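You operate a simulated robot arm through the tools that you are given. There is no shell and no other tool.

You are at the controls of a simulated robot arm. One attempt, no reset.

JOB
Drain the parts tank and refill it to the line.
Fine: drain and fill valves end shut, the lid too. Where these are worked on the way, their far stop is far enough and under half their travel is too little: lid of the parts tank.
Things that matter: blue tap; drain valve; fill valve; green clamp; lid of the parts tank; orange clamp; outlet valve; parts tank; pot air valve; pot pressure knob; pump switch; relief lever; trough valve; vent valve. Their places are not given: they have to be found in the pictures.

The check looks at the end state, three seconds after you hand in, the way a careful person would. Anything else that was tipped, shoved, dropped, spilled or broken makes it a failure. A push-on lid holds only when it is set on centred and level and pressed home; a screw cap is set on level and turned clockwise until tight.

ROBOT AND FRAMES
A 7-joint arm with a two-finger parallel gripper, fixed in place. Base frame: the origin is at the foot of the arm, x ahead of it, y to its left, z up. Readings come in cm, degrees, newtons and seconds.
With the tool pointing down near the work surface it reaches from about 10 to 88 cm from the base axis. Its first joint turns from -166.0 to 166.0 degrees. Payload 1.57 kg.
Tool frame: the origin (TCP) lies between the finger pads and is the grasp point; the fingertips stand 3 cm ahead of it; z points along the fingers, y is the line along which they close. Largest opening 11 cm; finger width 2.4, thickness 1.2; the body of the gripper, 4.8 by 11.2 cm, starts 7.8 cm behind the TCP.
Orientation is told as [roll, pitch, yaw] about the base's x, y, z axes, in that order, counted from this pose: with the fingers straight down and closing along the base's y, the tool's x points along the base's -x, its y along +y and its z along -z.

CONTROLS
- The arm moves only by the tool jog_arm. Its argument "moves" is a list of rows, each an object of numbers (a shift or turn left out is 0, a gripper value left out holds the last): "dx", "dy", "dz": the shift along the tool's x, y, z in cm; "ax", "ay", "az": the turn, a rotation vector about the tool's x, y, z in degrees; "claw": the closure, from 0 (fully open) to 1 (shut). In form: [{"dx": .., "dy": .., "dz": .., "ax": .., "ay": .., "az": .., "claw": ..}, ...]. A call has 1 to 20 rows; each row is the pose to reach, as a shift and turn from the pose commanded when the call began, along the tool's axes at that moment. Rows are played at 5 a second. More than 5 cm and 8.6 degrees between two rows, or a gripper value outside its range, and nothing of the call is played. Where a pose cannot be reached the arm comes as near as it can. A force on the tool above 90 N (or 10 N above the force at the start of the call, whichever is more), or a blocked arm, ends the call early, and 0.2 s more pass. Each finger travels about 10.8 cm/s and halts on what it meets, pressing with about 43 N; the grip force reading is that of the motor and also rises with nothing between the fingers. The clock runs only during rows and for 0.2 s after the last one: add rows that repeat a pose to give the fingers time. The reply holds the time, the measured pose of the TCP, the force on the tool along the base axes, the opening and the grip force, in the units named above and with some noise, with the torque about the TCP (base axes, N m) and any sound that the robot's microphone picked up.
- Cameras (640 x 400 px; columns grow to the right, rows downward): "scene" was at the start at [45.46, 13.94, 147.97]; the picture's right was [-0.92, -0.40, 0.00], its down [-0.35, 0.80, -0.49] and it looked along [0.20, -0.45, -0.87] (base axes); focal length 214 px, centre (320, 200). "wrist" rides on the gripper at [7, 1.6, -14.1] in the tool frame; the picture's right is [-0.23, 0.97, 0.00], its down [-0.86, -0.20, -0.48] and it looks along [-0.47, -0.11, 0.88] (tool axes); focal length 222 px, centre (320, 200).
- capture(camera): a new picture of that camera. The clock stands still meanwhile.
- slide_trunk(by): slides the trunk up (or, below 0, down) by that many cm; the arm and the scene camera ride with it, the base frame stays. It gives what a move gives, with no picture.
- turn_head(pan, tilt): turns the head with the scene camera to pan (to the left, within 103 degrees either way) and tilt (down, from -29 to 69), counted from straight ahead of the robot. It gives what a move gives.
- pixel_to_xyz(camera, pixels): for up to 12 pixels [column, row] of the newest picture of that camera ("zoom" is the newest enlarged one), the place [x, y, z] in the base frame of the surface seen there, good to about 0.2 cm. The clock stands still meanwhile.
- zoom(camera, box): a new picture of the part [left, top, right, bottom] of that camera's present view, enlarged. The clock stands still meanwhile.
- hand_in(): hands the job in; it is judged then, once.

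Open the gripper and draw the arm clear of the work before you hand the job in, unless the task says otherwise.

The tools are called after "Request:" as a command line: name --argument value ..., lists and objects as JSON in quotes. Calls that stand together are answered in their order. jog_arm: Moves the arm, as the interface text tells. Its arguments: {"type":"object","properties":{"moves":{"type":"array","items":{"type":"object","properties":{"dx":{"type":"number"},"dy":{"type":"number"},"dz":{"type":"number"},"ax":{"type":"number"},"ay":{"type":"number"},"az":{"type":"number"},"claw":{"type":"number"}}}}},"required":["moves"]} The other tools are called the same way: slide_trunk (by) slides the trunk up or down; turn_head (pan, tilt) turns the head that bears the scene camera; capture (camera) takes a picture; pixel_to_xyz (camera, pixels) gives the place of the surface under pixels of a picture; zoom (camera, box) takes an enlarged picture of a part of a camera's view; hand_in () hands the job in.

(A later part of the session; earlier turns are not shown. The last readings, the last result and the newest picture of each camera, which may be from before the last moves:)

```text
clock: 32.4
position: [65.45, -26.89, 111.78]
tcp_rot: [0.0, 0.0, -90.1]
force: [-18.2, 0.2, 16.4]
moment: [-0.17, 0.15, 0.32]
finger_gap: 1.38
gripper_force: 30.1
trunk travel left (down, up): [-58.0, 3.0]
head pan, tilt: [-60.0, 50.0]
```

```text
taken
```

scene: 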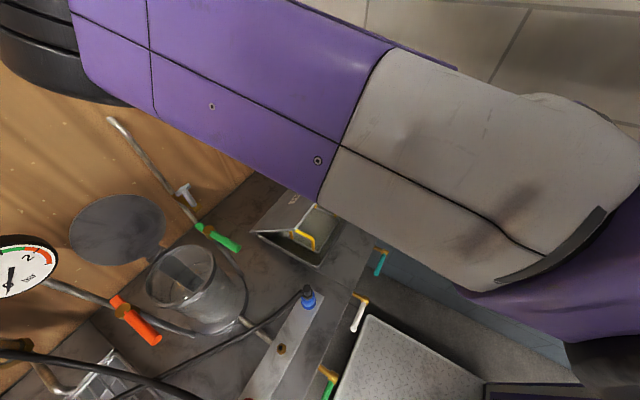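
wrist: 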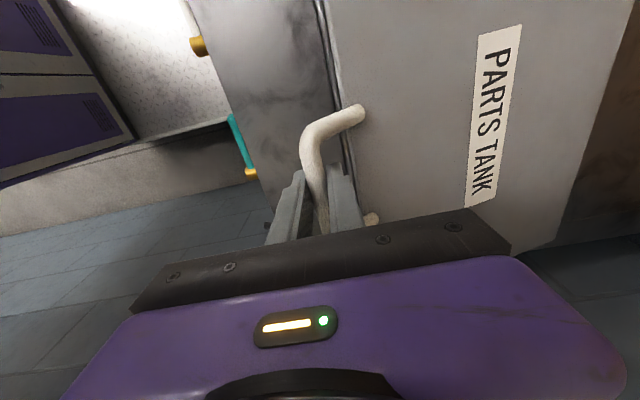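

Tangential load is tiny, so the lid is light. I continue the arc to about 73°, pitching the tool forward gradually to gain reach.

Request:
jog_arm --moves '[{"dy": 1.2, "dz": -1.3, "ax": -3, "claw": 1}, {"dy": 2.36, "dz": -2.35, "ax": -6, "claw": 1}, {"dy": 3.7, "dz": -3.3, "ax": -9, "claw": 1}, {"dy": 5.12, "dz": -4.1, "ax": -12, "claw": 1}, {"dy": 6.6, "dz": -4.9, "ax": -15, "claw": 1}, {"dy": 8.05, "dz": -5.57, "ax": -18, "claw": 1}, {"dy": 9.6, "dz": -6.2, "ax": -21, "claw": 1}, {"dy": 11.12, "dz": -6.74, "ax": -24, "claw": 1}, {"dy": 14.29, "dz": -7.59, "ax": -28, "claw": 1}]'

Request:
capture --camera "scene"

Request:
capture --camera "wrist"

```text
clock: 34.4
position: [80.35, -26.92, 119.32]
tcp_rot: [28.0, 0.4, -90.0]
force: [-1.6, 9.4, -0.4]
moment: [0.34, 0.15, 0.39]
finger_gap: 1.36
gripper_force: 30.0
trunk travel left (down, up): [-58.0, 3.0]
head pan, tilt: [-60.0, 50.0]
```

```text
taken
```

scene: 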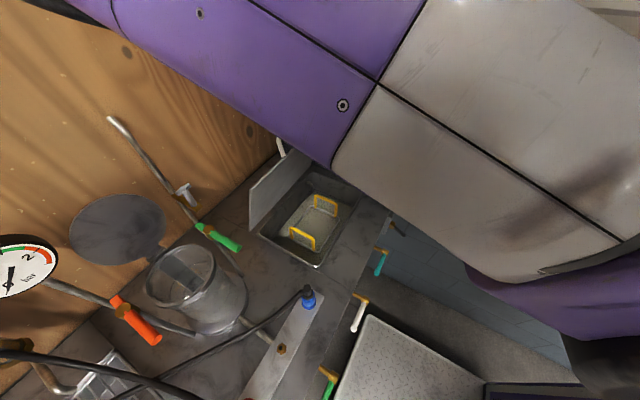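

```text
taken
```

wrist: 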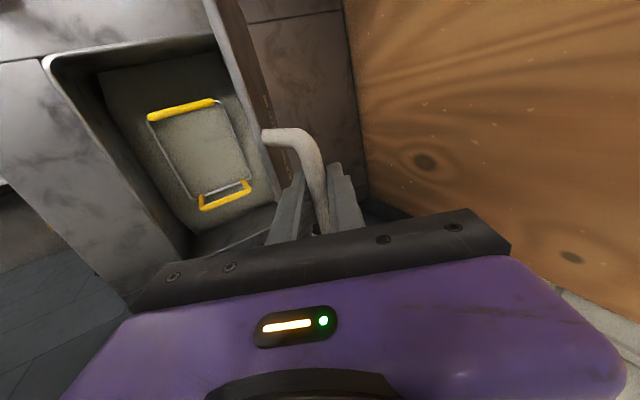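

Lid is at ~73° and the basket with yellow handles shows inside the tank. I carry the lid past vertical.

Request:
jog_arm --moves '[{"dy": 1.6, "dz": 0.5, "ax": -2, "claw": 1}, {"dy": 3.11, "dz": 1.07, "ax": -4, "claw": 1}, {"dy": 4.6, "dz": 1.7, "ax": -6, "claw": 1}, {"dy": 6.09, "dz": 2.45, "ax": -8, "claw": 1}, {"dy": 7.5, "dz": 3.3, "ax": -10, "claw": 1}, {"dy": 8.91, "dz": 4.14, "ax": -12, "claw": 1}]'

Request:
capture --camera "scene"

Request:
capture --camera "wrist"

```text
clock: 35.8
position: [89.82, -26.95, 119.98]
tcp_rot: [40.0, 0.2, -90.2]
force: [-1.1, 12.9, 1.4]
moment: [0.03, 0.11, 0.52]
finger_gap: 1.38
gripper_force: 30.6
trunk travel left (down, up): [-58.0, 3.0]
head pan, tilt: [-60.0, 50.0]
```

```text
taken
```

scene: 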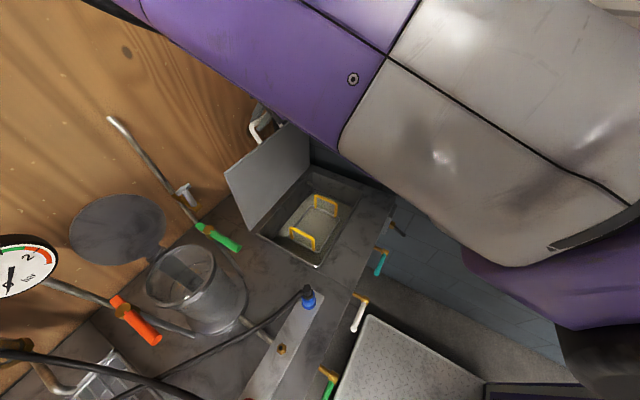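

```text
taken
```

wrist: 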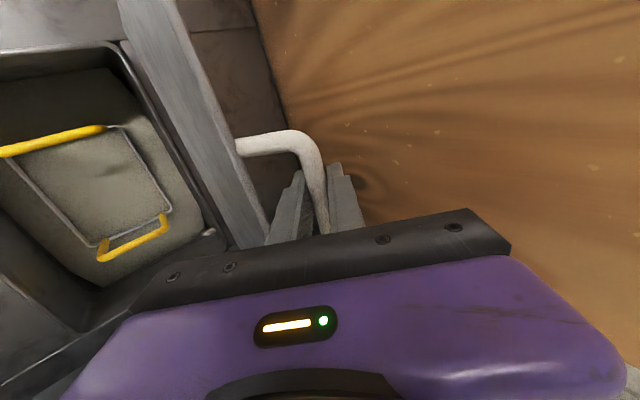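

The lid is just past vertical with nearly no load. I push on another ~10° to find the stop and let it lean back safely.

Request:
jog_arm --moves '[{"dy": 1.08, "dz": 1.2, "ax": -2, "claw": 1}, {"dy": 2.15, "dz": 2.49, "ax": -4, "claw": 1}, {"dy": 2.8, "dz": 3.35, "ax": -5, "claw": 1}, {"dy": 3.44, "dz": 4.26, "ax": -6, "claw": 1}]'

```text
clock: 36.8
position: [95.24, -27.14, 119.06]
tcp_rot: [46.1, 0.1, -90.1]
force: [1.8, 13.1, 8.0]
moment: [-0.3, 0.11, 0.16]
finger_gap: 1.41
gripper_force: 30.2
trunk travel left (down, up): [-58.0, 3.0]
head pan, tilt: [-60.0, 50.0]
```

No stop felt yet; I continue ~12° further watching for a rise in force.

Request:
jog_arm --moves '[{"dy": 0.7, "dz": 1.5, "ax": -1, "claw": 1}, {"dy": 1.39, "dz": 2.98, "ax": -2, "claw": 1}, {"dy": 1.95, "dz": 4.5, "ax": -3, "claw": 1}, {"dy": 2.46, "dz": 6.09, "ax": -4, "claw": 1}]'

Request:
capture --camera "scene"

Request:
capture --camera "wrist"

```text
clock: 37.8
position: [100.55, -27.58, 115.25]
tcp_rot: [48.6, 0.1, -90.8]
force: [-47.0, -9.1, -35.9]
moment: [0.1, -3.14, 0.97]
finger_gap: 1.42
gripper_force: 30.4
trunk travel left (down, up): [-58.0, 3.0]
head pan, tilt: [-60.0, 50.0]
```

```text
taken
```

scene: 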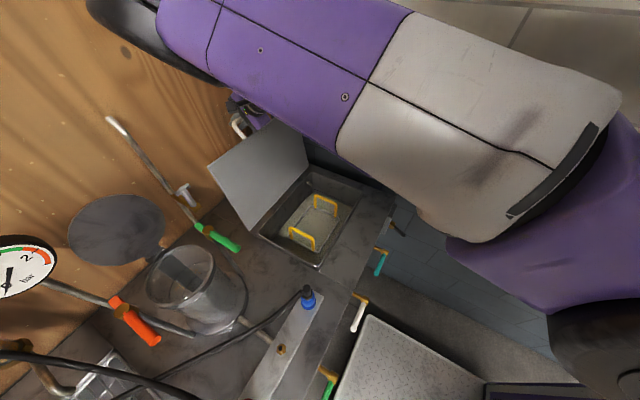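

```text
taken
```

wrist: 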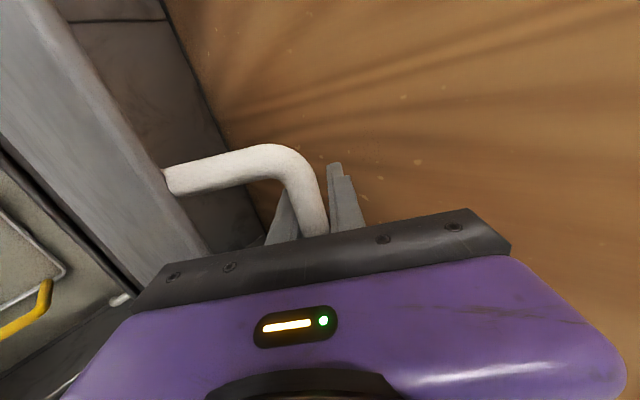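

The force jump (−47, −36 N) shows the lid is at its far stop. I open the jaws and back off along the tool axis.

Request:
jog_arm --moves '[{"claw": 0.6}, {"claw": 0.6}, {"dz": -2, "claw": 0.6}, {"dz": -5, "claw": 0.6}, {"dz": -9, "claw": 0.6}, {"dz": -13, "claw": 0.6}]'

Request:
capture --camera "scene"

Request:
capture --camera "wrist"

```text
clock: 39.1
position: [90.71, -27.62, 123.27]
tcp_rot: [48.7, 0.3, -90.4]
force: [-1.4, -0.5, -7.3]
moment: [-0.08, 0.62, 0.05]
finger_gap: 5.13
gripper_force: 3.0
trunk travel left (down, up): [-58.0, 3.0]
head pan, tilt: [-60.0, 50.0]
```

```text
taken
```

scene: 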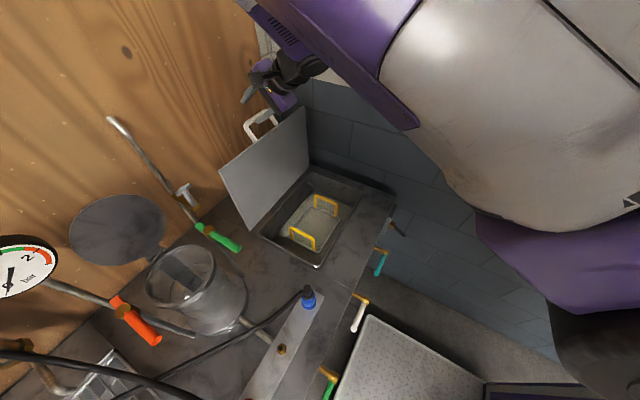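

```text
taken
```

wrist: 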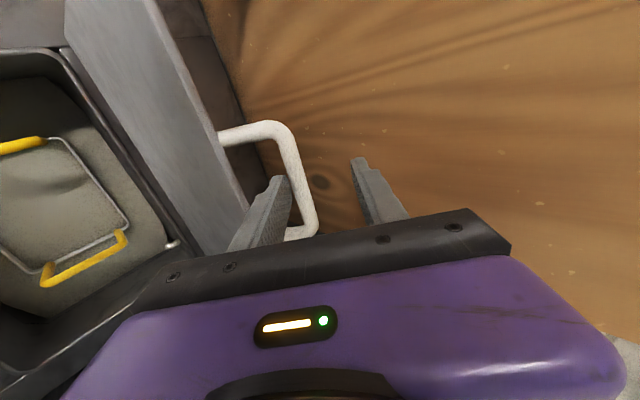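

The lid seems to have come slightly back with the hand, so I check where the bar is relative to the fingers.

Request:
pixel_to_xyz --camera "wrist" --pixels '[[292, 165], [305, 200], [300, 232], [250, 133], [278, 185], [362, 165], [380, 200]]'

Request:
pixel_to_xyz --camera "scene" --pixels '[[262, 118], [248, 128], [225, 178], [302, 112], [246, 222], [305, 165], [270, 120]]'

```text
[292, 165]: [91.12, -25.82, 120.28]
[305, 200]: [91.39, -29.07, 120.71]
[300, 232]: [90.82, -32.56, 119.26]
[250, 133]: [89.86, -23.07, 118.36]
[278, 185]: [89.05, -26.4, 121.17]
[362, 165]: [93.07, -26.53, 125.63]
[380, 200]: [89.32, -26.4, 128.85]
```

```text
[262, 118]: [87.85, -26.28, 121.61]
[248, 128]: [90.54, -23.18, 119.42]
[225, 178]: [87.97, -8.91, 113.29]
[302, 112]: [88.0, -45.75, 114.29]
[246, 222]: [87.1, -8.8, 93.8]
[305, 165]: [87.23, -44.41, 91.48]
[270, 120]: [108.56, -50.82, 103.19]
```

Bar is at (91.3, 120) — the robot-side finger dragged the lid back to ~94° by friction. I recentre on the bar and grip again, so I can push it back and release without preload.

Request:
jog_arm --moves '[{"dy": -0.8, "dz": 0.7, "claw": 0.6}, {"dy": -1.6, "dz": 1.5, "claw": 0.6}, {"dy": -1.6, "dz": 1.5, "claw": 1}, {"dy": -1.6, "dz": 1.5, "claw": 1}, {"dy": -1.6, "dz": 1.5, "claw": 1}]'

Request:
capture --camera "wrist"

```text
clock: 40.4
position: [91.44, -27.18, 122.54]
tcp_rot: [49.9, 0.2, -90.3]
force: [-0.1, 0.8, 1.3]
moment: [0.02, -0.05, 0.01]
finger_gap: 0.0
gripper_force: 21.6
trunk travel left (down, up): [-58.0, 3.0]
head pan, tilt: [-60.0, 50.0]
```

```text
taken
```

wrist: 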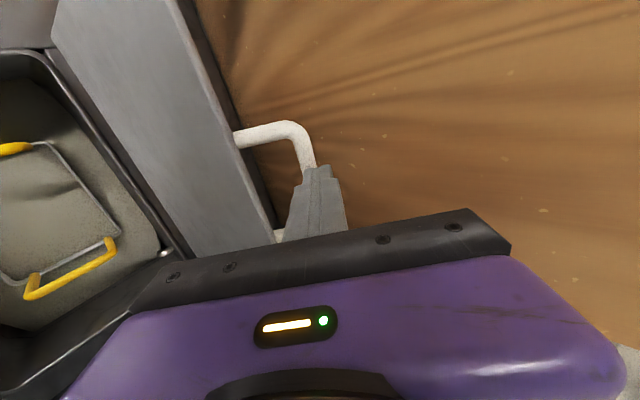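

The jaws closed without catching the bar; it lies just past the tips. I measure where the lid stands now.

Request:
pixel_to_xyz --camera "wrist" --pixels '[[300, 140], [308, 160], [260, 134], [290, 125], [320, 185], [120, 60], [225, 100]]'

Request:
capture --camera "scene"

```text
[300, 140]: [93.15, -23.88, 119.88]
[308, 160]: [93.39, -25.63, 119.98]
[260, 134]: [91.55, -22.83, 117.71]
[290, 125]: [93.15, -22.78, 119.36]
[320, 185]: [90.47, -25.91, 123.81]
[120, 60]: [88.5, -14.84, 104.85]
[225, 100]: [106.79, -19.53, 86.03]
```

```text
taken
```

scene: 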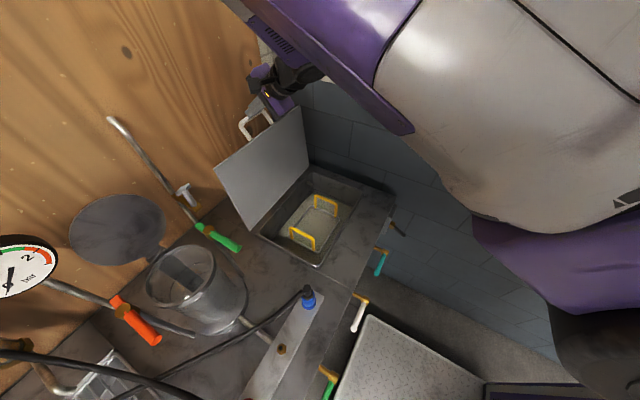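

The lid stands at ~97° leaning back with no load on the tool. I withdraw the hand along its axis and check that the lid stays.

Request:
jog_arm --moves '[{"dz": -2, "claw": 1}, {"dz": -5, "claw": 1}, {"dz": -9, "claw": 1}, {"dz": -13, "claw": 1}]'

Request:
capture --camera "scene"

Request:
capture --camera "wrist"

```text
clock: 41.4
position: [80.82, -27.83, 129.2]
tcp_rot: [47.6, 0.1, -90.4]
force: [-0.7, 0.1, 0.1]
moment: [-0.02, 0.0, 0.01]
finger_gap: 0.01
gripper_force: 21.1
trunk travel left (down, up): [-58.0, 3.0]
head pan, tilt: [-60.0, 50.0]
```

```text
taken
```

scene: 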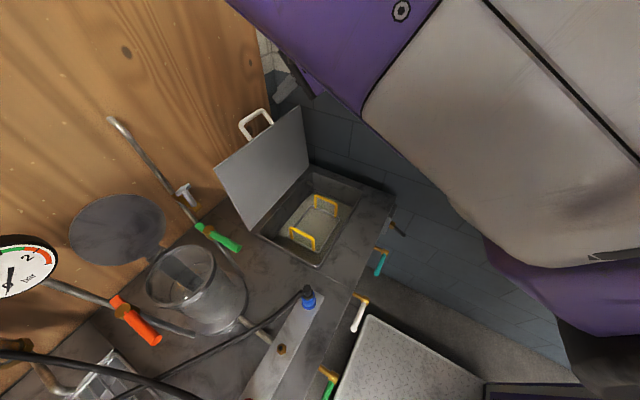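

```text
taken
```

wrist: 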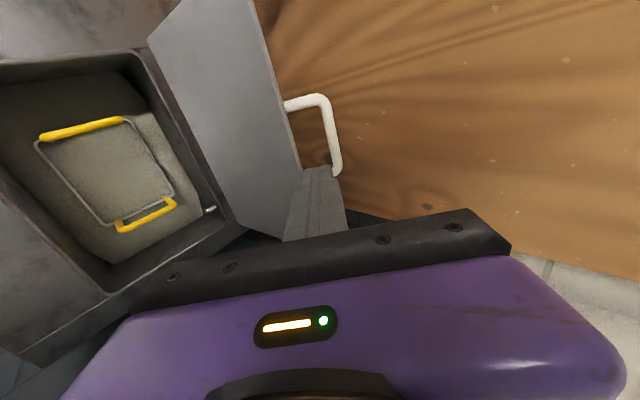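

The lid stays open. I enlarge the view into the tank to see the liquid level and the line.

Request:
zoom --camera "scene" --box '[230, 150, 400, 280]'

Request:
zoom --camera "wrist" --box '[0, 40, 260, 340]'

```text
3.08 times, centred on (315, 215) of scene
```

zoom: 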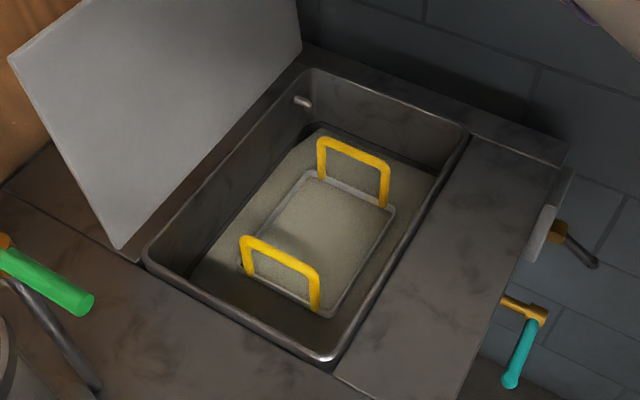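

```text
1.33 times, centred on (130, 190) of wrist
```

zoom: 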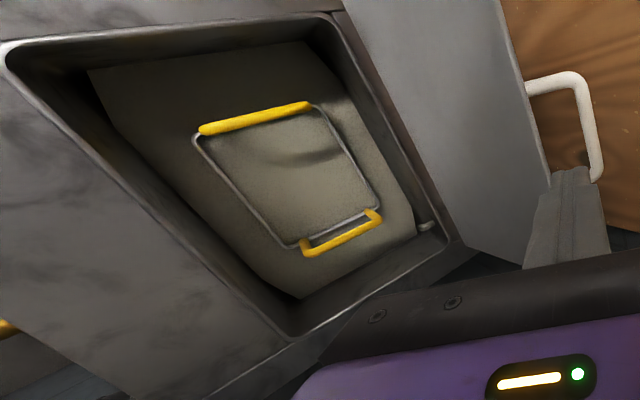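

I measure the liquid surface and tank rim heights from the scene picture.

Request:
zoom --camera "scene" --box '[255, 165, 375, 245]'

Request:
pixel_to_xyz --camera "scene" --pixels '[[310, 218], [322, 225], [298, 225], [330, 195], [345, 205], [320, 186], [283, 235], [310, 177], [350, 190], [305, 195], [316, 215], [340, 230]]'

```text
5.00 times, centred on (315, 205) of scene
```

zoom: 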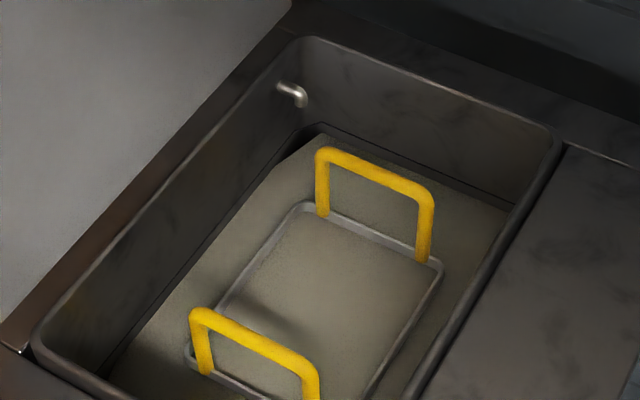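

```text
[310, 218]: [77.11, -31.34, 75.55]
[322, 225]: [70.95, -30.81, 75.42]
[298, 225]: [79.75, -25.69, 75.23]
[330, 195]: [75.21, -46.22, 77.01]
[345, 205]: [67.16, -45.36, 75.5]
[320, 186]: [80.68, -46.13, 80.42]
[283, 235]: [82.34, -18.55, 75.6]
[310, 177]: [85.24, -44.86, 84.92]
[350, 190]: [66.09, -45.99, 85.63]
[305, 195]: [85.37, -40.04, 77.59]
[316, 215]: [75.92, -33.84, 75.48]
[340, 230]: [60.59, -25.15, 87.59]
```

The liquid surface is at z≈75.5, rim ≈86, with an inlet spout in the back corner. Next I withdraw the hand from the lid, back to x≈55, levelling the tool for work on the DRAIN lever.

Request:
jog_arm --moves '[{"dy": -2.1, "dz": -2.3, "ax": 6, "claw": 1}, {"dy": -4.2, "dz": -4.6, "ax": 12, "claw": 1}, {"dy": -6.3, "dz": -6.9, "ax": 18, "claw": 1}, {"dy": -8.4, "dz": -9.2, "ax": 24, "claw": 1}, {"dy": -10.5, "dz": -11.5, "ax": 30, "claw": 1}, {"dy": -12.6, "dz": -13.8, "ax": 36, "claw": 1}, {"dy": -14.7, "dz": -16.1, "ax": 42, "claw": 1}, {"dy": -16.9, "dz": -18.4, "ax": 47.6, "claw": 1}]'

```text
clock: 43.1
position: [56.28, -27.12, 130.07]
tcp_rot: [2.2, 0.1, -90.2]
force: [0.4, 0.1, 0.6]
moment: [0.01, -0.02, 0.05]
finger_gap: 0.0
gripper_force: 21.6
trunk travel left (down, up): [-58.0, 3.0]
head pan, tilt: [-60.0, 50.0]
```

Now I turn the jaws through 180° about the vertical (back through zero) so the wrist camera will sit above the hand when it tilts toward the DRAIN lever.

Request:
jog_arm --moves '[{"az": -8, "claw": 1}, {"az": -16, "claw": 1}, {"az": -24, "claw": 1}, {"az": -32, "claw": 1}, {"az": -40, "claw": 0.9}, {"az": -48, "claw": 0.7}, {"az": -56, "claw": 0.6}, {"az": -64, "claw": 0.6}, {"az": -72, "claw": 0.6}, {"az": -80, "claw": 0.6}, {"az": -88, "claw": 0.6}, {"az": -96, "claw": 0.6}, {"az": -104, "claw": 0.6}, {"az": -112, "claw": 0.6}, {"az": -120, "claw": 0.6}, {"az": -128, "claw": 0.6}, {"az": -136, "claw": 0.6}, {"az": -144, "claw": 0.6}, {"az": -152, "claw": 0.6}, {"az": -160, "claw": 0.6}]'

Request:
capture --camera "scene"

```text
clock: 47.4
position: [56.58, -27.02, 129.76]
tcp_rot: [-2.1, -0.8, 70.0]
force: [-0.2, -0.1, 0.0]
moment: [-0.03, -0.01, -0.02]
finger_gap: 4.41
gripper_force: 0.1
trunk travel left (down, up): [-58.0, 3.0]
head pan, tilt: [-60.0, 50.0]
```

```text
taken
```

scene: 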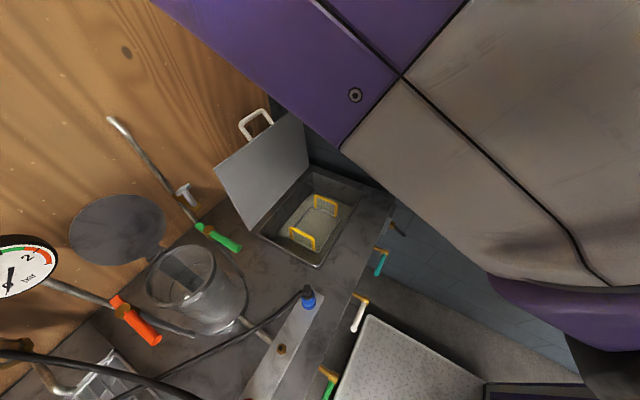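

I finish the turn to yaw 90°.

Request:
jog_arm --moves '[{"az": -7, "claw": 0.6}, {"az": -14, "claw": 0.6}, {"az": -20, "claw": 0.6}]'

```text
clock: 48.1
position: [56.57, -26.98, 129.73]
tcp_rot: [-1.9, 0.1, 90.0]
force: [0.7, 0.8, 0.2]
moment: [-0.01, -0.02, 0.0]
finger_gap: 4.39
gripper_force: 0.1
trunk travel left (down, up): [-58.0, 3.0]
head pan, tilt: [-60.0, 50.0]
```

Now I move down in front of the bench to about (42, −15, 105) while tilting the fingers toward −y (45°) and slightly forward.

Request:
jog_arm --moves '[{"dx": -1.7, "dy": 2.1, "dz": 3.5, "ax": 2, "ay": 6.4, "claw": 0.6}, {"dx": -3.4, "dy": 4.2, "dz": 7, "ax": 4, "ay": 12.8, "claw": 0.6}, {"dx": -5.1, "dy": 6.3, "dz": 10.5, "ax": 6, "ay": 19.2, "claw": 0.6}, {"dx": -6.8, "dy": 8.4, "dz": 14, "ax": 8, "ay": 25.6, "claw": 0.6}, {"dx": -8.5, "dy": 10.5, "dz": 17.5, "ax": 10, "ay": 32, "claw": 0.6}, {"dx": -10.2, "dy": 12.6, "dz": 21, "ax": 12, "ay": 38.4, "claw": 0.6}, {"dx": -12, "dy": 14.6, "dz": 24.7, "ax": 14, "ay": 44.8, "claw": 0.6}]'

Request:
capture --camera "wrist"

Request:
capture --camera "scene"

```text
clock: 49.8
position: [50.93, -17.18, 99.94]
tcp_rot: [-20.9, 43.9, 79.9]
force: [0.0, 0.8, -0.1]
moment: [0.01, 0.03, 0.0]
finger_gap: 4.41
gripper_force: 0.0
out of reach, approached as far as the arm can: row 2, 3, 4, 5, 6, 7
trunk travel left (down, up): [-58.0, 3.0]
head pan, tilt: [-60.0, 50.0]
```

```text
taken
```

wrist: 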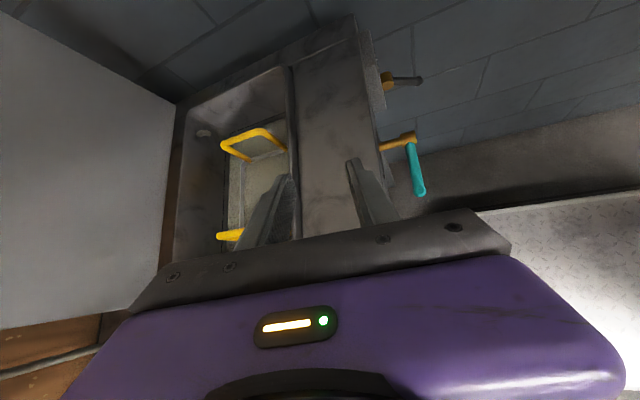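

```text
taken
```

scene: 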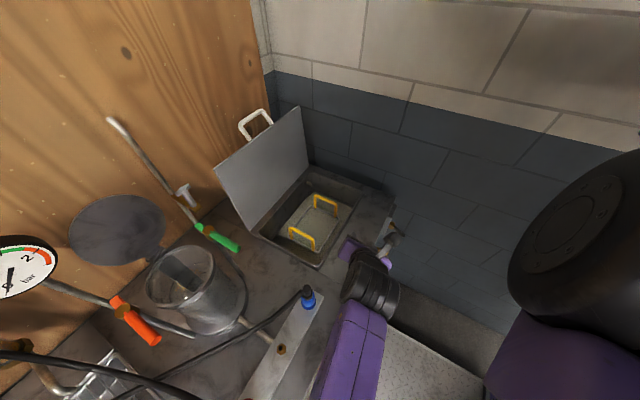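

The orientation came out right, but x stopped at 51 (a reach limit). I step back and slightly down to clear the bench edge.

Request:
jog_arm --moves '[{"dx": -1.0, "dy": 2.4, "dz": -0.4}, {"dx": -1.9, "dy": 4.7, "dz": -0.8}, {"dx": -2.8, "dy": 7.1, "dz": -1.2}, {"dx": -3.77, "dy": 9.46, "dz": -1.55}]'

Request:
capture --camera "scene"

```text
clock: 50.8
position: [51.14, -16.94, 99.74]
tcp_rot: [-20.6, 43.8, 80.4]
force: [-0.5, 0.6, -0.9]
moment: [0.0, 0.01, -0.01]
finger_gap: 4.42
gripper_force: 0.2
out of reach, approached as far as the arm can: row 1, 2, 3, 4
trunk travel left (down, up): [-58.0, 3.0]
head pan, tilt: [-60.0, 50.0]
```

```text
taken
```

scene: 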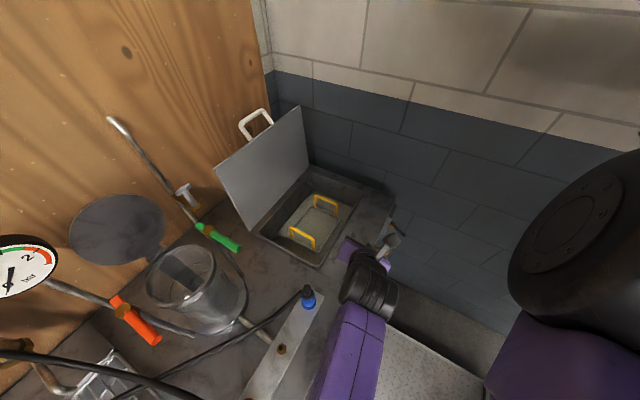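

Still limited there. I look at the arm posture from the head, toward the robot side.

Request:
turn_head --pan -95 --tilt 55

Request:
capture --camera "scene"

Request:
pixel_to_xyz --camera "scene" --pixels '[[320, 200], [200, 200], [420, 200], [520, 200], [320, 300], [200, 300], [420, 300], [320, 380], [520, 300], [420, 120], [520, 100], [250, 250]]'

```text
clock: 51.8
position: [51.3, -16.73, 99.55]
tcp_rot: [-20.8, 43.8, 80.5]
force: [0.2, -0.7, -0.2]
moment: [0.0, -0.01, 0.03]
finger_gap: 4.39
gripper_force: 0.1
trunk travel left (down, up): [-58.0, 3.0]
head pan, tilt: [-95.0, 55.0]
```

```text
taken
```

scene: 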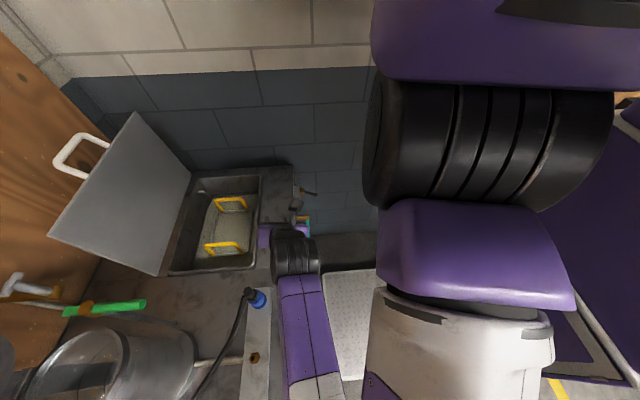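

```text
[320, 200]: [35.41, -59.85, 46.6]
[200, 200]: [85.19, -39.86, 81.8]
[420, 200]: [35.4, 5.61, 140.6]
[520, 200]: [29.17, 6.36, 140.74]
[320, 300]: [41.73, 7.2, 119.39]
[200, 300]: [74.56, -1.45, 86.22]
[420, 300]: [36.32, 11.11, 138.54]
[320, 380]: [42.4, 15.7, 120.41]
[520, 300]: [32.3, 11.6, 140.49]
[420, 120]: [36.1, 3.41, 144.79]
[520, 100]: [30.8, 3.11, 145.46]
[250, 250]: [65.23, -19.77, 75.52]
```

That orientation limits reach. I switch plan: bring the hand back to yaw 0 with a forward pitch (which reached this region before) and use closed fingers as a peg on the lever.

Request:
jog_arm --moves '[{"dx": 0.96, "dy": 0.7, "dz": -0.55, "ax": -1.79, "ay": -3.21, "az": 6.77}, {"dx": 1.93, "dy": 1.41, "dz": -1.1, "ax": -3.57, "ay": -6.43, "az": 13.54}, {"dx": 2.89, "dy": 2.11, "dz": -1.64, "ax": -5.36, "ay": -9.64, "az": 20.31}, {"dx": 3.86, "dy": 2.81, "dz": -2.19, "ax": -7.14, "ay": -12.86, "az": 27.09}, {"dx": 4.82, "dy": 3.51, "dz": -2.74, "ax": -8.93, "ay": -16.07, "az": 33.86}, {"dx": 5.79, "dy": 4.22, "dz": -3.29, "ax": -10.71, "ay": -19.29, "az": 40.63}, {"dx": 6.75, "dy": 4.92, "dz": -3.84, "ax": -12.5, "ay": -22.5, "az": 47.4}, {"dx": 7.71, "dy": 5.62, "dz": -4.38, "ax": -14.29, "ay": -25.71, "az": 54.17}, {"dx": 8.68, "dy": 6.33, "dz": -4.93, "ax": -16.07, "ay": -28.93, "az": 60.94}, {"dx": 9.64, "dy": 7.03, "dz": -5.48, "ax": -17.86, "ay": -32.14, "az": 67.71}, {"dx": 10.6, "dy": 7.73, "dz": -6.03, "ax": -19.64, "ay": -35.36, "az": 74.49}, {"dx": 11.6, "dy": 8.43, "dz": -6.57, "ax": -21.43, "ay": -38.57, "az": 81.26}, {"dx": 12.5, "dy": 9.14, "dz": -7.12, "ax": -23.21, "ay": -41.79, "az": 88.03}, {"dx": 13.5, "dy": 9.84, "dz": -7.67, "ax": -25, "ay": -45, "az": 94.8}]'

Request:
capture --camera "scene"

```text
clock: 54.8
position: [37.14, -26.11, 110.89]
tcp_rot: [0.2, -29.9, 0.3]
force: [-0.1, 0.4, -0.9]
moment: [-0.02, 0.0, -0.01]
finger_gap: 4.39
gripper_force: 0.2
out of reach, approached as far as the arm can: row 1, 2, 3, 4, 5, 6, 7, 8, 9, 10, 11, 12, 13, 14
trunk travel left (down, up): [-58.0, 3.0]
head pan, tilt: [-95.0, 55.0]
```

```text
taken
```

scene: 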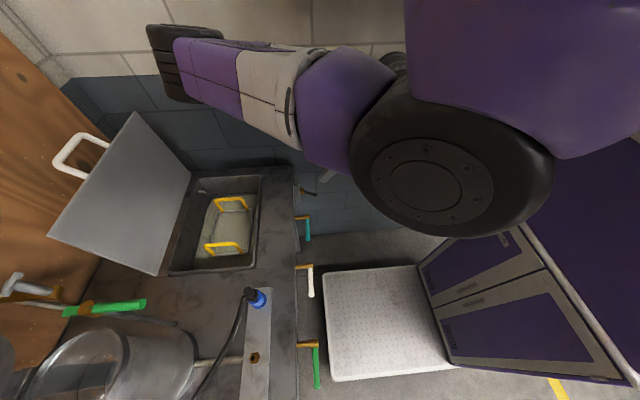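

Now at pitch −30, yaw 0. I check where the elbow is relative to the open lid.

Request:
pixel_to_xyz --camera "scene" --pixels '[[170, 60], [165, 90], [185, 98], [230, 80], [270, 90], [400, 190], [330, 170], [325, 185]]'

```text
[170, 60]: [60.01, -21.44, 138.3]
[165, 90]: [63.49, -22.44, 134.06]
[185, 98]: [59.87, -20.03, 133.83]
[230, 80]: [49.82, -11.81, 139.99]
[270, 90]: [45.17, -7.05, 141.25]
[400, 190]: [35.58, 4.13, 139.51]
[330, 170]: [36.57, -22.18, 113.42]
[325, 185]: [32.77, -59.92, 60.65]
```

Elbow is clear. I close the fingers and move down in front of the DRAIN lever with the pitch increased to −60°.

Request:
jog_arm --moves '[{"dx": 1.8, "dy": 0.4, "dz": 2.8, "ay": -5, "claw": 1}, {"dx": 3.6, "dy": 0.9, "dz": 5.6, "ay": -10, "claw": 1}, {"dx": 5.4, "dy": 1.3, "dz": 8.4, "ay": -15, "claw": 1}, {"dx": 7.2, "dy": 1.7, "dz": 11.2, "ay": -20, "claw": 1}, {"dx": 9.0, "dy": 2.2, "dz": 14, "ay": -25, "claw": 1}, {"dx": 10.87, "dy": 2.6, "dz": 16.8, "ay": -30, "claw": 1}]'

Request:
capture --camera "scene"

Request:
capture --camera "wrist"

```text
clock: 56.2
position: [36.2, -23.68, 90.64]
tcp_rot: [0.0, -60.0, 0.3]
force: [-0.7, -0.1, 0.2]
moment: [-0.01, 0.0, 0.01]
finger_gap: 0.01
gripper_force: 21.0
trunk travel left (down, up): [-58.0, 3.0]
head pan, tilt: [-95.0, 55.0]
```

```text
taken
```

scene: 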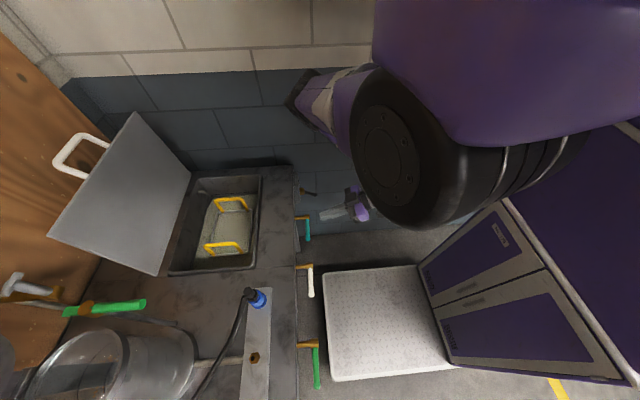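

```text
taken
```

wrist: 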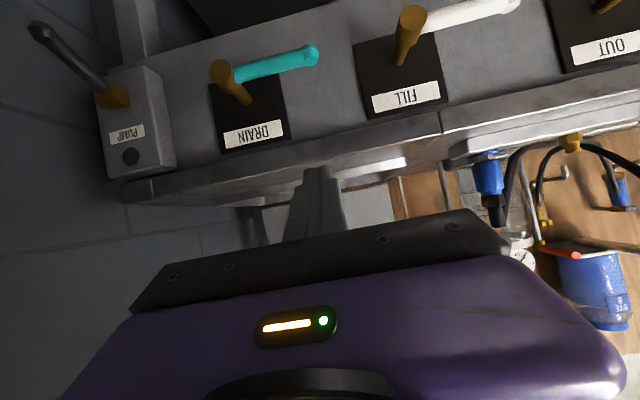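

Excellent, this pose is fully reachable and the labels PUMP / DRAIN / FILL / OUT are plain. I measure the levers and the bench lip from here.

Request:
pixel_to_xyz --camera "wrist" --pixels '[[222, 70], [240, 72], [275, 64], [312, 53], [232, 92], [250, 150], [300, 145], [340, 175], [405, 25], [440, 18], [510, 5], [400, 100]]'

Request:
zoom --camera "wrist" --box '[0, 0, 420, 210]'

```text
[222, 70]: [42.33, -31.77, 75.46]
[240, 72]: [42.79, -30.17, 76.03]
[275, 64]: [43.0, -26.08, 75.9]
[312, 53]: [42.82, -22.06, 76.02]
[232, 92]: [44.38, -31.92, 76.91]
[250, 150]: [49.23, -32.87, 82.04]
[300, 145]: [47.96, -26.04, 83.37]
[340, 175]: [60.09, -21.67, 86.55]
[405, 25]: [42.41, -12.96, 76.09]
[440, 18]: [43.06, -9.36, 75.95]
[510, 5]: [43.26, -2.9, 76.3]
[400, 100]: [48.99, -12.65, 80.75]
```

```text
1.52 times, centred on (210, 105) of wrist
```

zoom: 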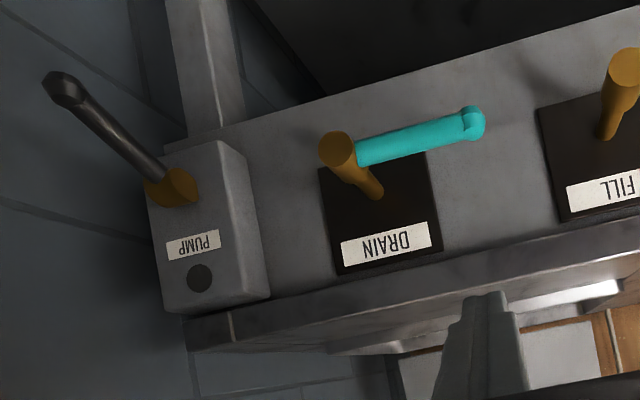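

DRAIN pivot ≈ (y −31.8, z 75.9), handle tip at y −21.5; bench lip at x 48. I bring the closed fingers above the handle's outer end.

Request:
jog_arm --moves '[{"dx": 1.7, "dz": 3.5, "claw": 1}, {"dx": 3.4, "dz": 7, "claw": 1}, {"dx": 5.06, "dz": 10.4, "claw": 1}]'

Request:
capture --camera "wrist"

```text
clock: 57.0
position: [42.6, -23.3, 80.97]
tcp_rot: [0.3, -59.9, 0.2]
force: [-0.3, -0.7, -1.0]
moment: [-0.02, 0.03, 0.04]
finger_gap: 0.01
gripper_force: 21.2
trunk travel left (down, up): [-58.0, 3.0]
head pan, tilt: [-95.0, 55.0]
```

```text
taken
```

wrist: 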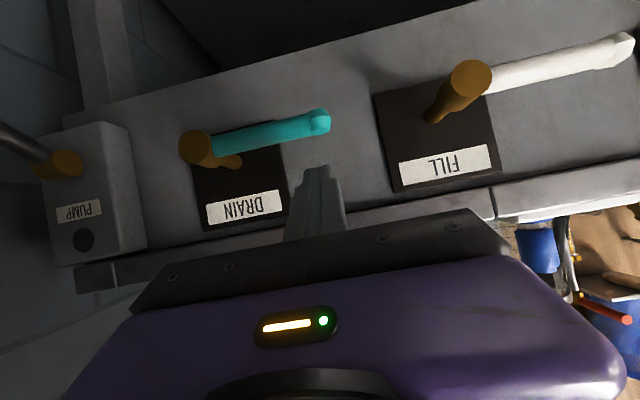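

The peg is just above the teal handle's end. I press down for the first ~20° of turn and watch force and sound.

Request:
jog_arm --moves '[{"dx": 1.3, "dy": -0.5, "dz": 0.75, "claw": 1}, {"dx": 2.34, "dy": -0.5, "dz": 1.35, "claw": 1}, {"dx": 3.29, "dy": -0.4, "dz": 1.9, "claw": 1}, {"dx": 4.07, "dy": -0.3, "dz": 2.35, "claw": 1}, {"dx": 4.94, "dy": -0.3, "dz": 2.85, "claw": 1}]'

Request:
capture --camera "wrist"

```text
clock: 58.2
position: [42.86, -23.86, 75.34]
tcp_rot: [0.0, -59.9, 0.4]
force: [1.0, 0.5, 0.2]
moment: [-0.05, 0.03, -0.02]
finger_gap: 0.0
gripper_force: 21.3
trunk travel left (down, up): [-58.0, 3.0]
head pan, tilt: [-95.0, 55.0]
```

```text
taken
```

wrist: 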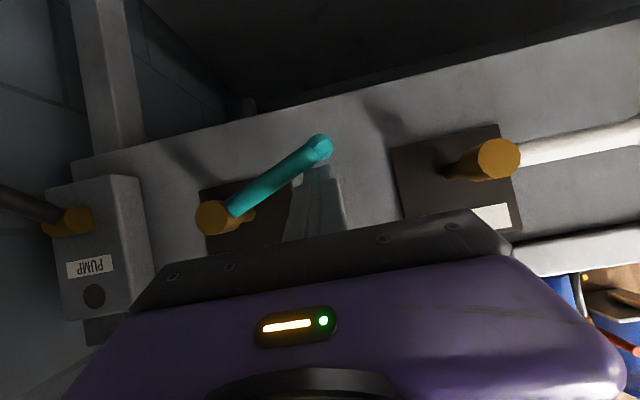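

The lever turns easily downward (now ~22°). I carry it through to about 90° and stop at its end stop.

Request:
jog_arm --moves '[{"dx": 0.87, "dy": 0.2, "dz": 0.5, "claw": 1}, {"dx": 1.78, "dy": -0.05, "dz": 1.03, "claw": 1}, {"dx": 2.68, "dy": -0.45, "dz": 1.55, "claw": 1}, {"dx": 3.46, "dy": -1.0, "dz": 2.0, "claw": 1}, {"dx": 4.29, "dy": -1.8, "dz": 2.48, "claw": 1}, {"dx": 4.94, "dy": -2.65, "dz": 2.85, "claw": 1}, {"dx": 5.5, "dy": -3.65, "dz": 3.18, "claw": 1}, {"dx": 5.98, "dy": -4.8, "dz": 3.45, "claw": 1}, {"dx": 6.24, "dy": -6.0, "dz": 3.6, "claw": 1}, {"dx": 6.24, "dy": -6.6, "dz": 3.6, "claw": 1}]'

Request:
capture --camera "wrist"

Request:
capture --camera "scene"

```text
clock: 60.4
position: [42.71, -30.28, 68.08]
tcp_rot: [0.7, -60.0, -0.1]
force: [2.1, 20.7, 8.8]
moment: [-0.19, -0.12, 0.21]
finger_gap: 0.01
gripper_force: 21.9
trunk travel left (down, up): [-58.0, 3.0]
head pan, tilt: [-95.0, 55.0]
```

```text
taken
```

wrist: 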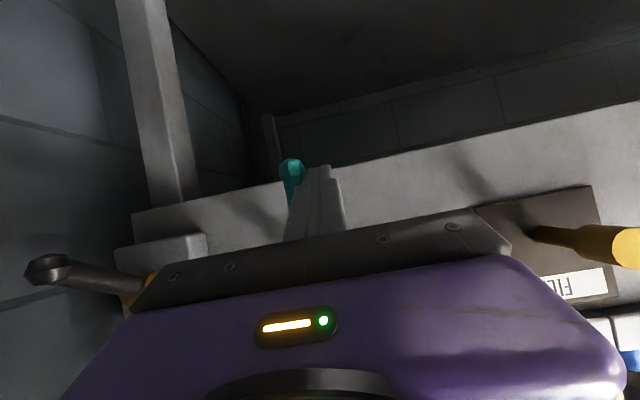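

```text
taken
```

scene: 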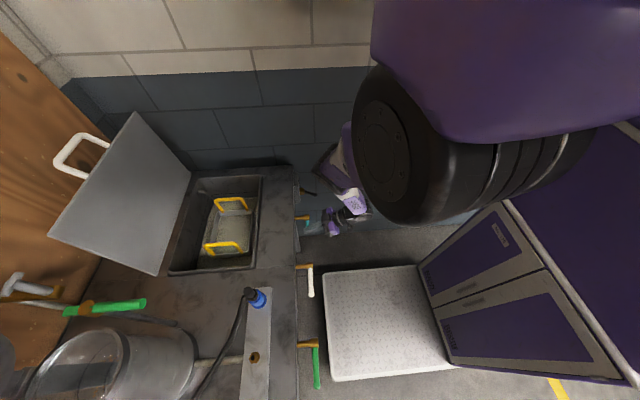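

The 21 N side force shows the lever at its stop, handle vertical. I back the peg off a little, wait a moment, and check the tank level.

Request:
jog_arm --moves '[{"dy": 2, "claw": 1}, {"dy": 3, "dz": -3, "claw": 1}, {"dy": 3, "dz": -6, "claw": 1}, {"dy": 3, "dz": -6, "claw": 1}, {"dy": 3, "dz": -6, "claw": 1}]'

Request:
capture --camera "scene"

Request:
pixel_to_xyz --camera "scene" --pixels '[[225, 225], [210, 230], [240, 230], [232, 245], [220, 195], [250, 200], [200, 245]]'

Request:
zoom --camera "scene" --box '[150, 150, 310, 290]'

Request:
capture --camera "wrist"

```text
clock: 61.6
position: [37.23, -27.72, 71.26]
tcp_rot: [0.0, -59.8, 0.4]
force: [0.3, -0.3, 0.2]
moment: [0.0, 0.0, 0.02]
finger_gap: 0.0
gripper_force: 21.9
trunk travel left (down, up): [-58.0, 3.0]
head pan, tilt: [-95.0, 55.0]
```

```text
taken
```

scene: 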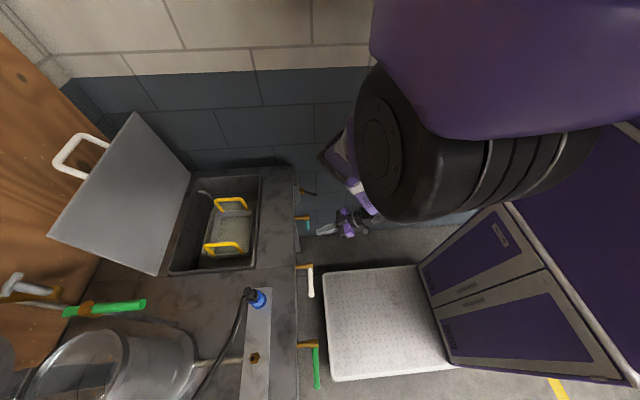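

```text
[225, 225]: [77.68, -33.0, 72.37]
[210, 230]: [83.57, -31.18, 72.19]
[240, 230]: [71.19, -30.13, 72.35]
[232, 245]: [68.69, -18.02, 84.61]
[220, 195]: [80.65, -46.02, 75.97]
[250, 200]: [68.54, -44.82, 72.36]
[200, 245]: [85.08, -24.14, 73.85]
```

```text
2.86 times, centred on (230, 220) of scene
```

zoom: 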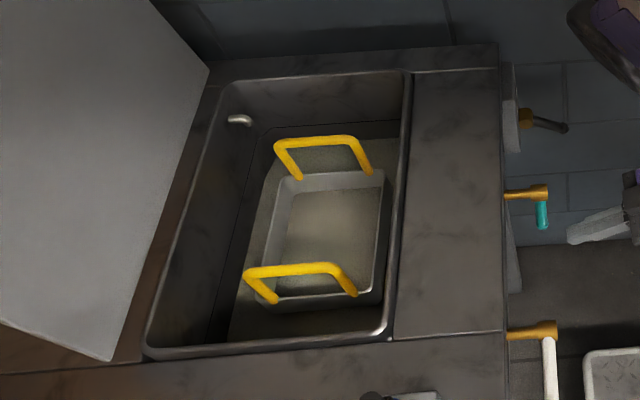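

```text
taken
```

wrist: 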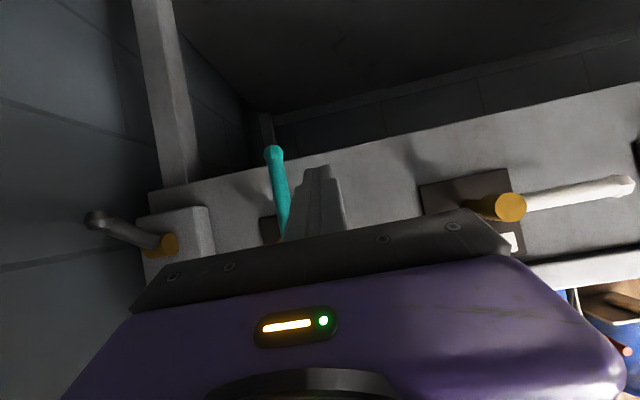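

The tank is draining (surface 75.5 → 72.3), and a thin dark line now shows on the inner wall just above the old level. I wait while holding still.

Request:
jog_arm --moves '[{"claw": 1}, {"claw": 1}, {"claw": 1}, {"claw": 1}, {"claw": 1}, {"claw": 1}, {"claw": 1}, {"claw": 1}, {"claw": 1}, {"claw": 1}, {"claw": 1}, {"claw": 1}, {"claw": 1}, {"claw": 1}, {"claw": 1}, {"claw": 1}, {"claw": 1}, {"claw": 1}, {"claw": 1}, {"claw": 1}]'

Request:
capture --camera "scene"

Request:
zoom --camera "scene" --box '[170, 165, 270, 280]'

Request:
pixel_to_xyz --camera "zoom" --pixels '[[320, 180], [250, 180], [400, 240], [200, 150], [300, 97], [400, 92], [230, 130], [215, 200], [300, 80], [400, 110], [180, 330], [350, 280]]'

```text
clock: 65.8
position: [37.32, -27.46, 71.21]
tcp_rot: [0.2, -59.9, 0.3]
force: [0.5, 0.6, -0.7]
moment: [-0.02, -0.01, 0.0]
finger_gap: 0.02
gripper_force: 21.0
trunk travel left (down, up): [-58.0, 3.0]
head pan, tilt: [-95.0, 55.0]
```

```text
taken
```

scene: 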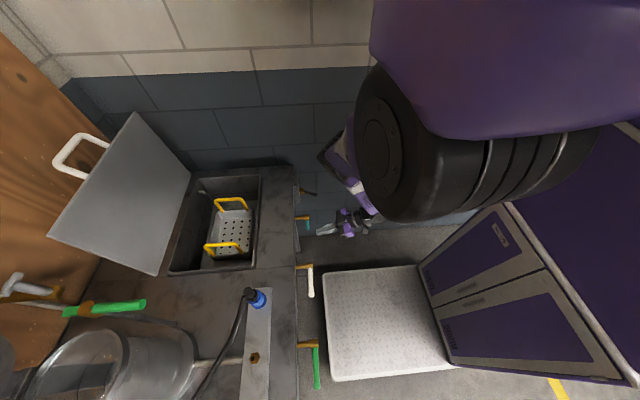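

```text
3.48 times, centred on (220, 222) of scene
```

zoom: 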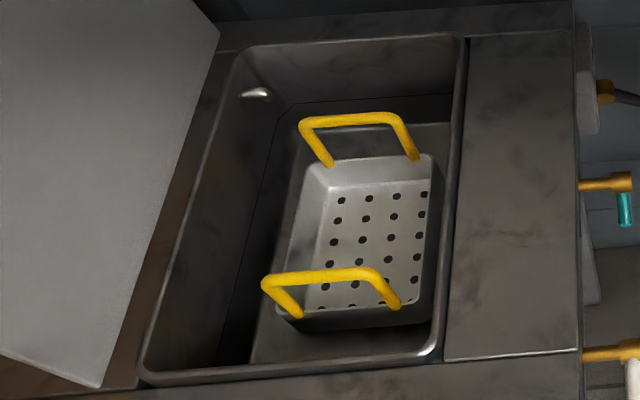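

```text
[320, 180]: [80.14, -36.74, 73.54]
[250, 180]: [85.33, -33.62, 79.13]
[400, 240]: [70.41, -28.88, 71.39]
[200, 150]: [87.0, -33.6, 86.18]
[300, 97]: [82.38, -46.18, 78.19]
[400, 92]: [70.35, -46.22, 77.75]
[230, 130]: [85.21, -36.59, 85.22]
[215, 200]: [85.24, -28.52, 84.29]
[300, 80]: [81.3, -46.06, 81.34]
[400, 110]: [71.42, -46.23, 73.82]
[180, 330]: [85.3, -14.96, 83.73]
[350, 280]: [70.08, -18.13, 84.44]
```

The tank looks empty: basket holes and floor are visible. I zoom in closer to fix the line's height and confirm the floor is dry.

Request:
zoom --camera "scene" --box '[195, 170, 265, 214]'

Request:
pixel_to_xyz --camera "zoom" --pixels '[[300, 205], [400, 195], [500, 190], [560, 185], [350, 230], [480, 215], [560, 300], [620, 320], [600, 260], [180, 300], [170, 350], [250, 300]]'

Request:
zoom --camera "scene" --box '[170, 220, 270, 280]'

Request:
pixel_to_xyz --camera "zoom" --pixels '[[300, 300], [400, 290], [250, 330], [500, 260], [280, 250], [200, 250], [240, 200], [250, 150]]'

```text
9.09 times, centred on (230, 192) of scene
```

zoom: 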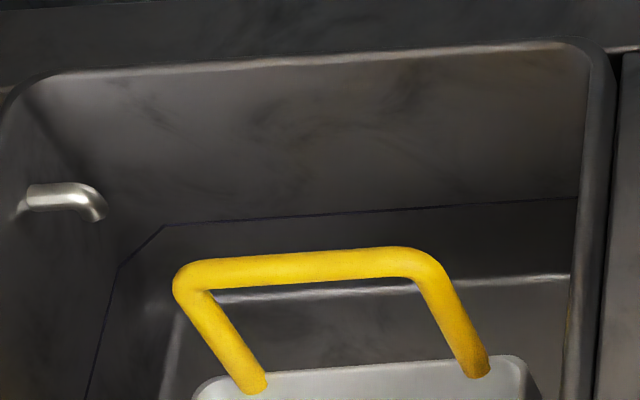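

```text
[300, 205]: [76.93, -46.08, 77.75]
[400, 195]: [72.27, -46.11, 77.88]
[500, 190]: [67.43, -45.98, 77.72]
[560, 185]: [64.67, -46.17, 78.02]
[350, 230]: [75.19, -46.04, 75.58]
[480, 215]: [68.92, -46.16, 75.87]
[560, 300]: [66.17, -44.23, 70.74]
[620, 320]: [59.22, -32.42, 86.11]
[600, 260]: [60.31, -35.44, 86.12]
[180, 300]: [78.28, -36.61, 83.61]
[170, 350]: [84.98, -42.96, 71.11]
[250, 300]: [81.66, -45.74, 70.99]
```

```text
6.40 times, centred on (220, 250) of scene
```

zoom: 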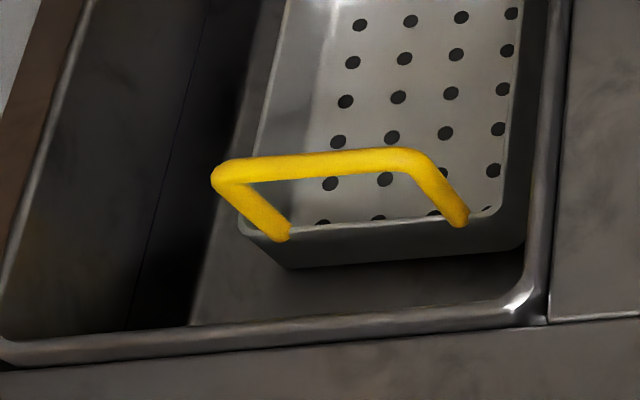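

```text
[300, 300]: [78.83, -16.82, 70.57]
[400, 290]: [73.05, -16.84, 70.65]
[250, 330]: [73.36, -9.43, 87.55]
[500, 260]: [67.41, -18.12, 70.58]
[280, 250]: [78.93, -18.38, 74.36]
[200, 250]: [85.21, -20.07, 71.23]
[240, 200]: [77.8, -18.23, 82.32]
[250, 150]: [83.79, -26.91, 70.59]
```

Line height ≈ 76.8, floor z≈70.6 and dry everywhere I sampled. I move the peg to the −y side of the DRAIN handle, ready to swing it shut.

Request:
jog_arm --moves '[{"dx": 0.87, "dy": -4.5, "dz": 0.5, "claw": 1}, {"dx": 1.99, "dy": -9, "dz": 1.15, "claw": 1}, {"dx": -0.02, "dy": -9, "dz": 4.84, "claw": 1}]'

Request:
capture --camera "wrist"

Request:
zoom --camera "scene" --box '[160, 160, 280, 280]'

```text
clock: 66.6
position: [41.79, -36.64, 68.72]
tcp_rot: [0.3, -59.9, 0.2]
force: [0.1, 0.0, -1.0]
moment: [0.01, 0.0, -0.02]
finger_gap: 0.0
gripper_force: 21.7
trunk travel left (down, up): [-58.0, 3.0]
head pan, tilt: [-95.0, 55.0]
```

```text
taken
```

wrist: 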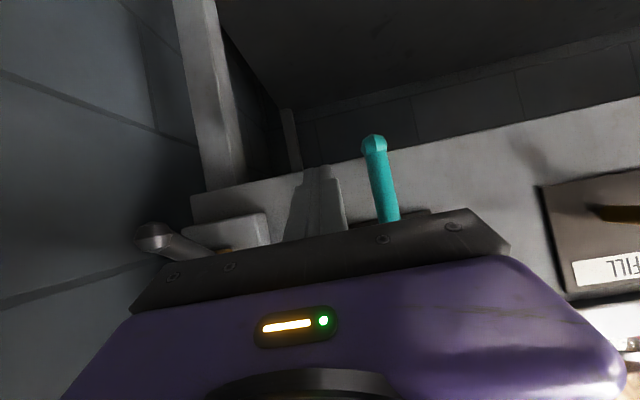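

```text
3.33 times, centred on (220, 220) of scene
```

zoom: 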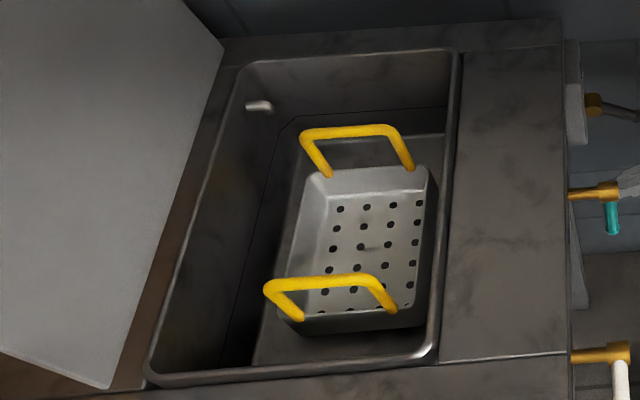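

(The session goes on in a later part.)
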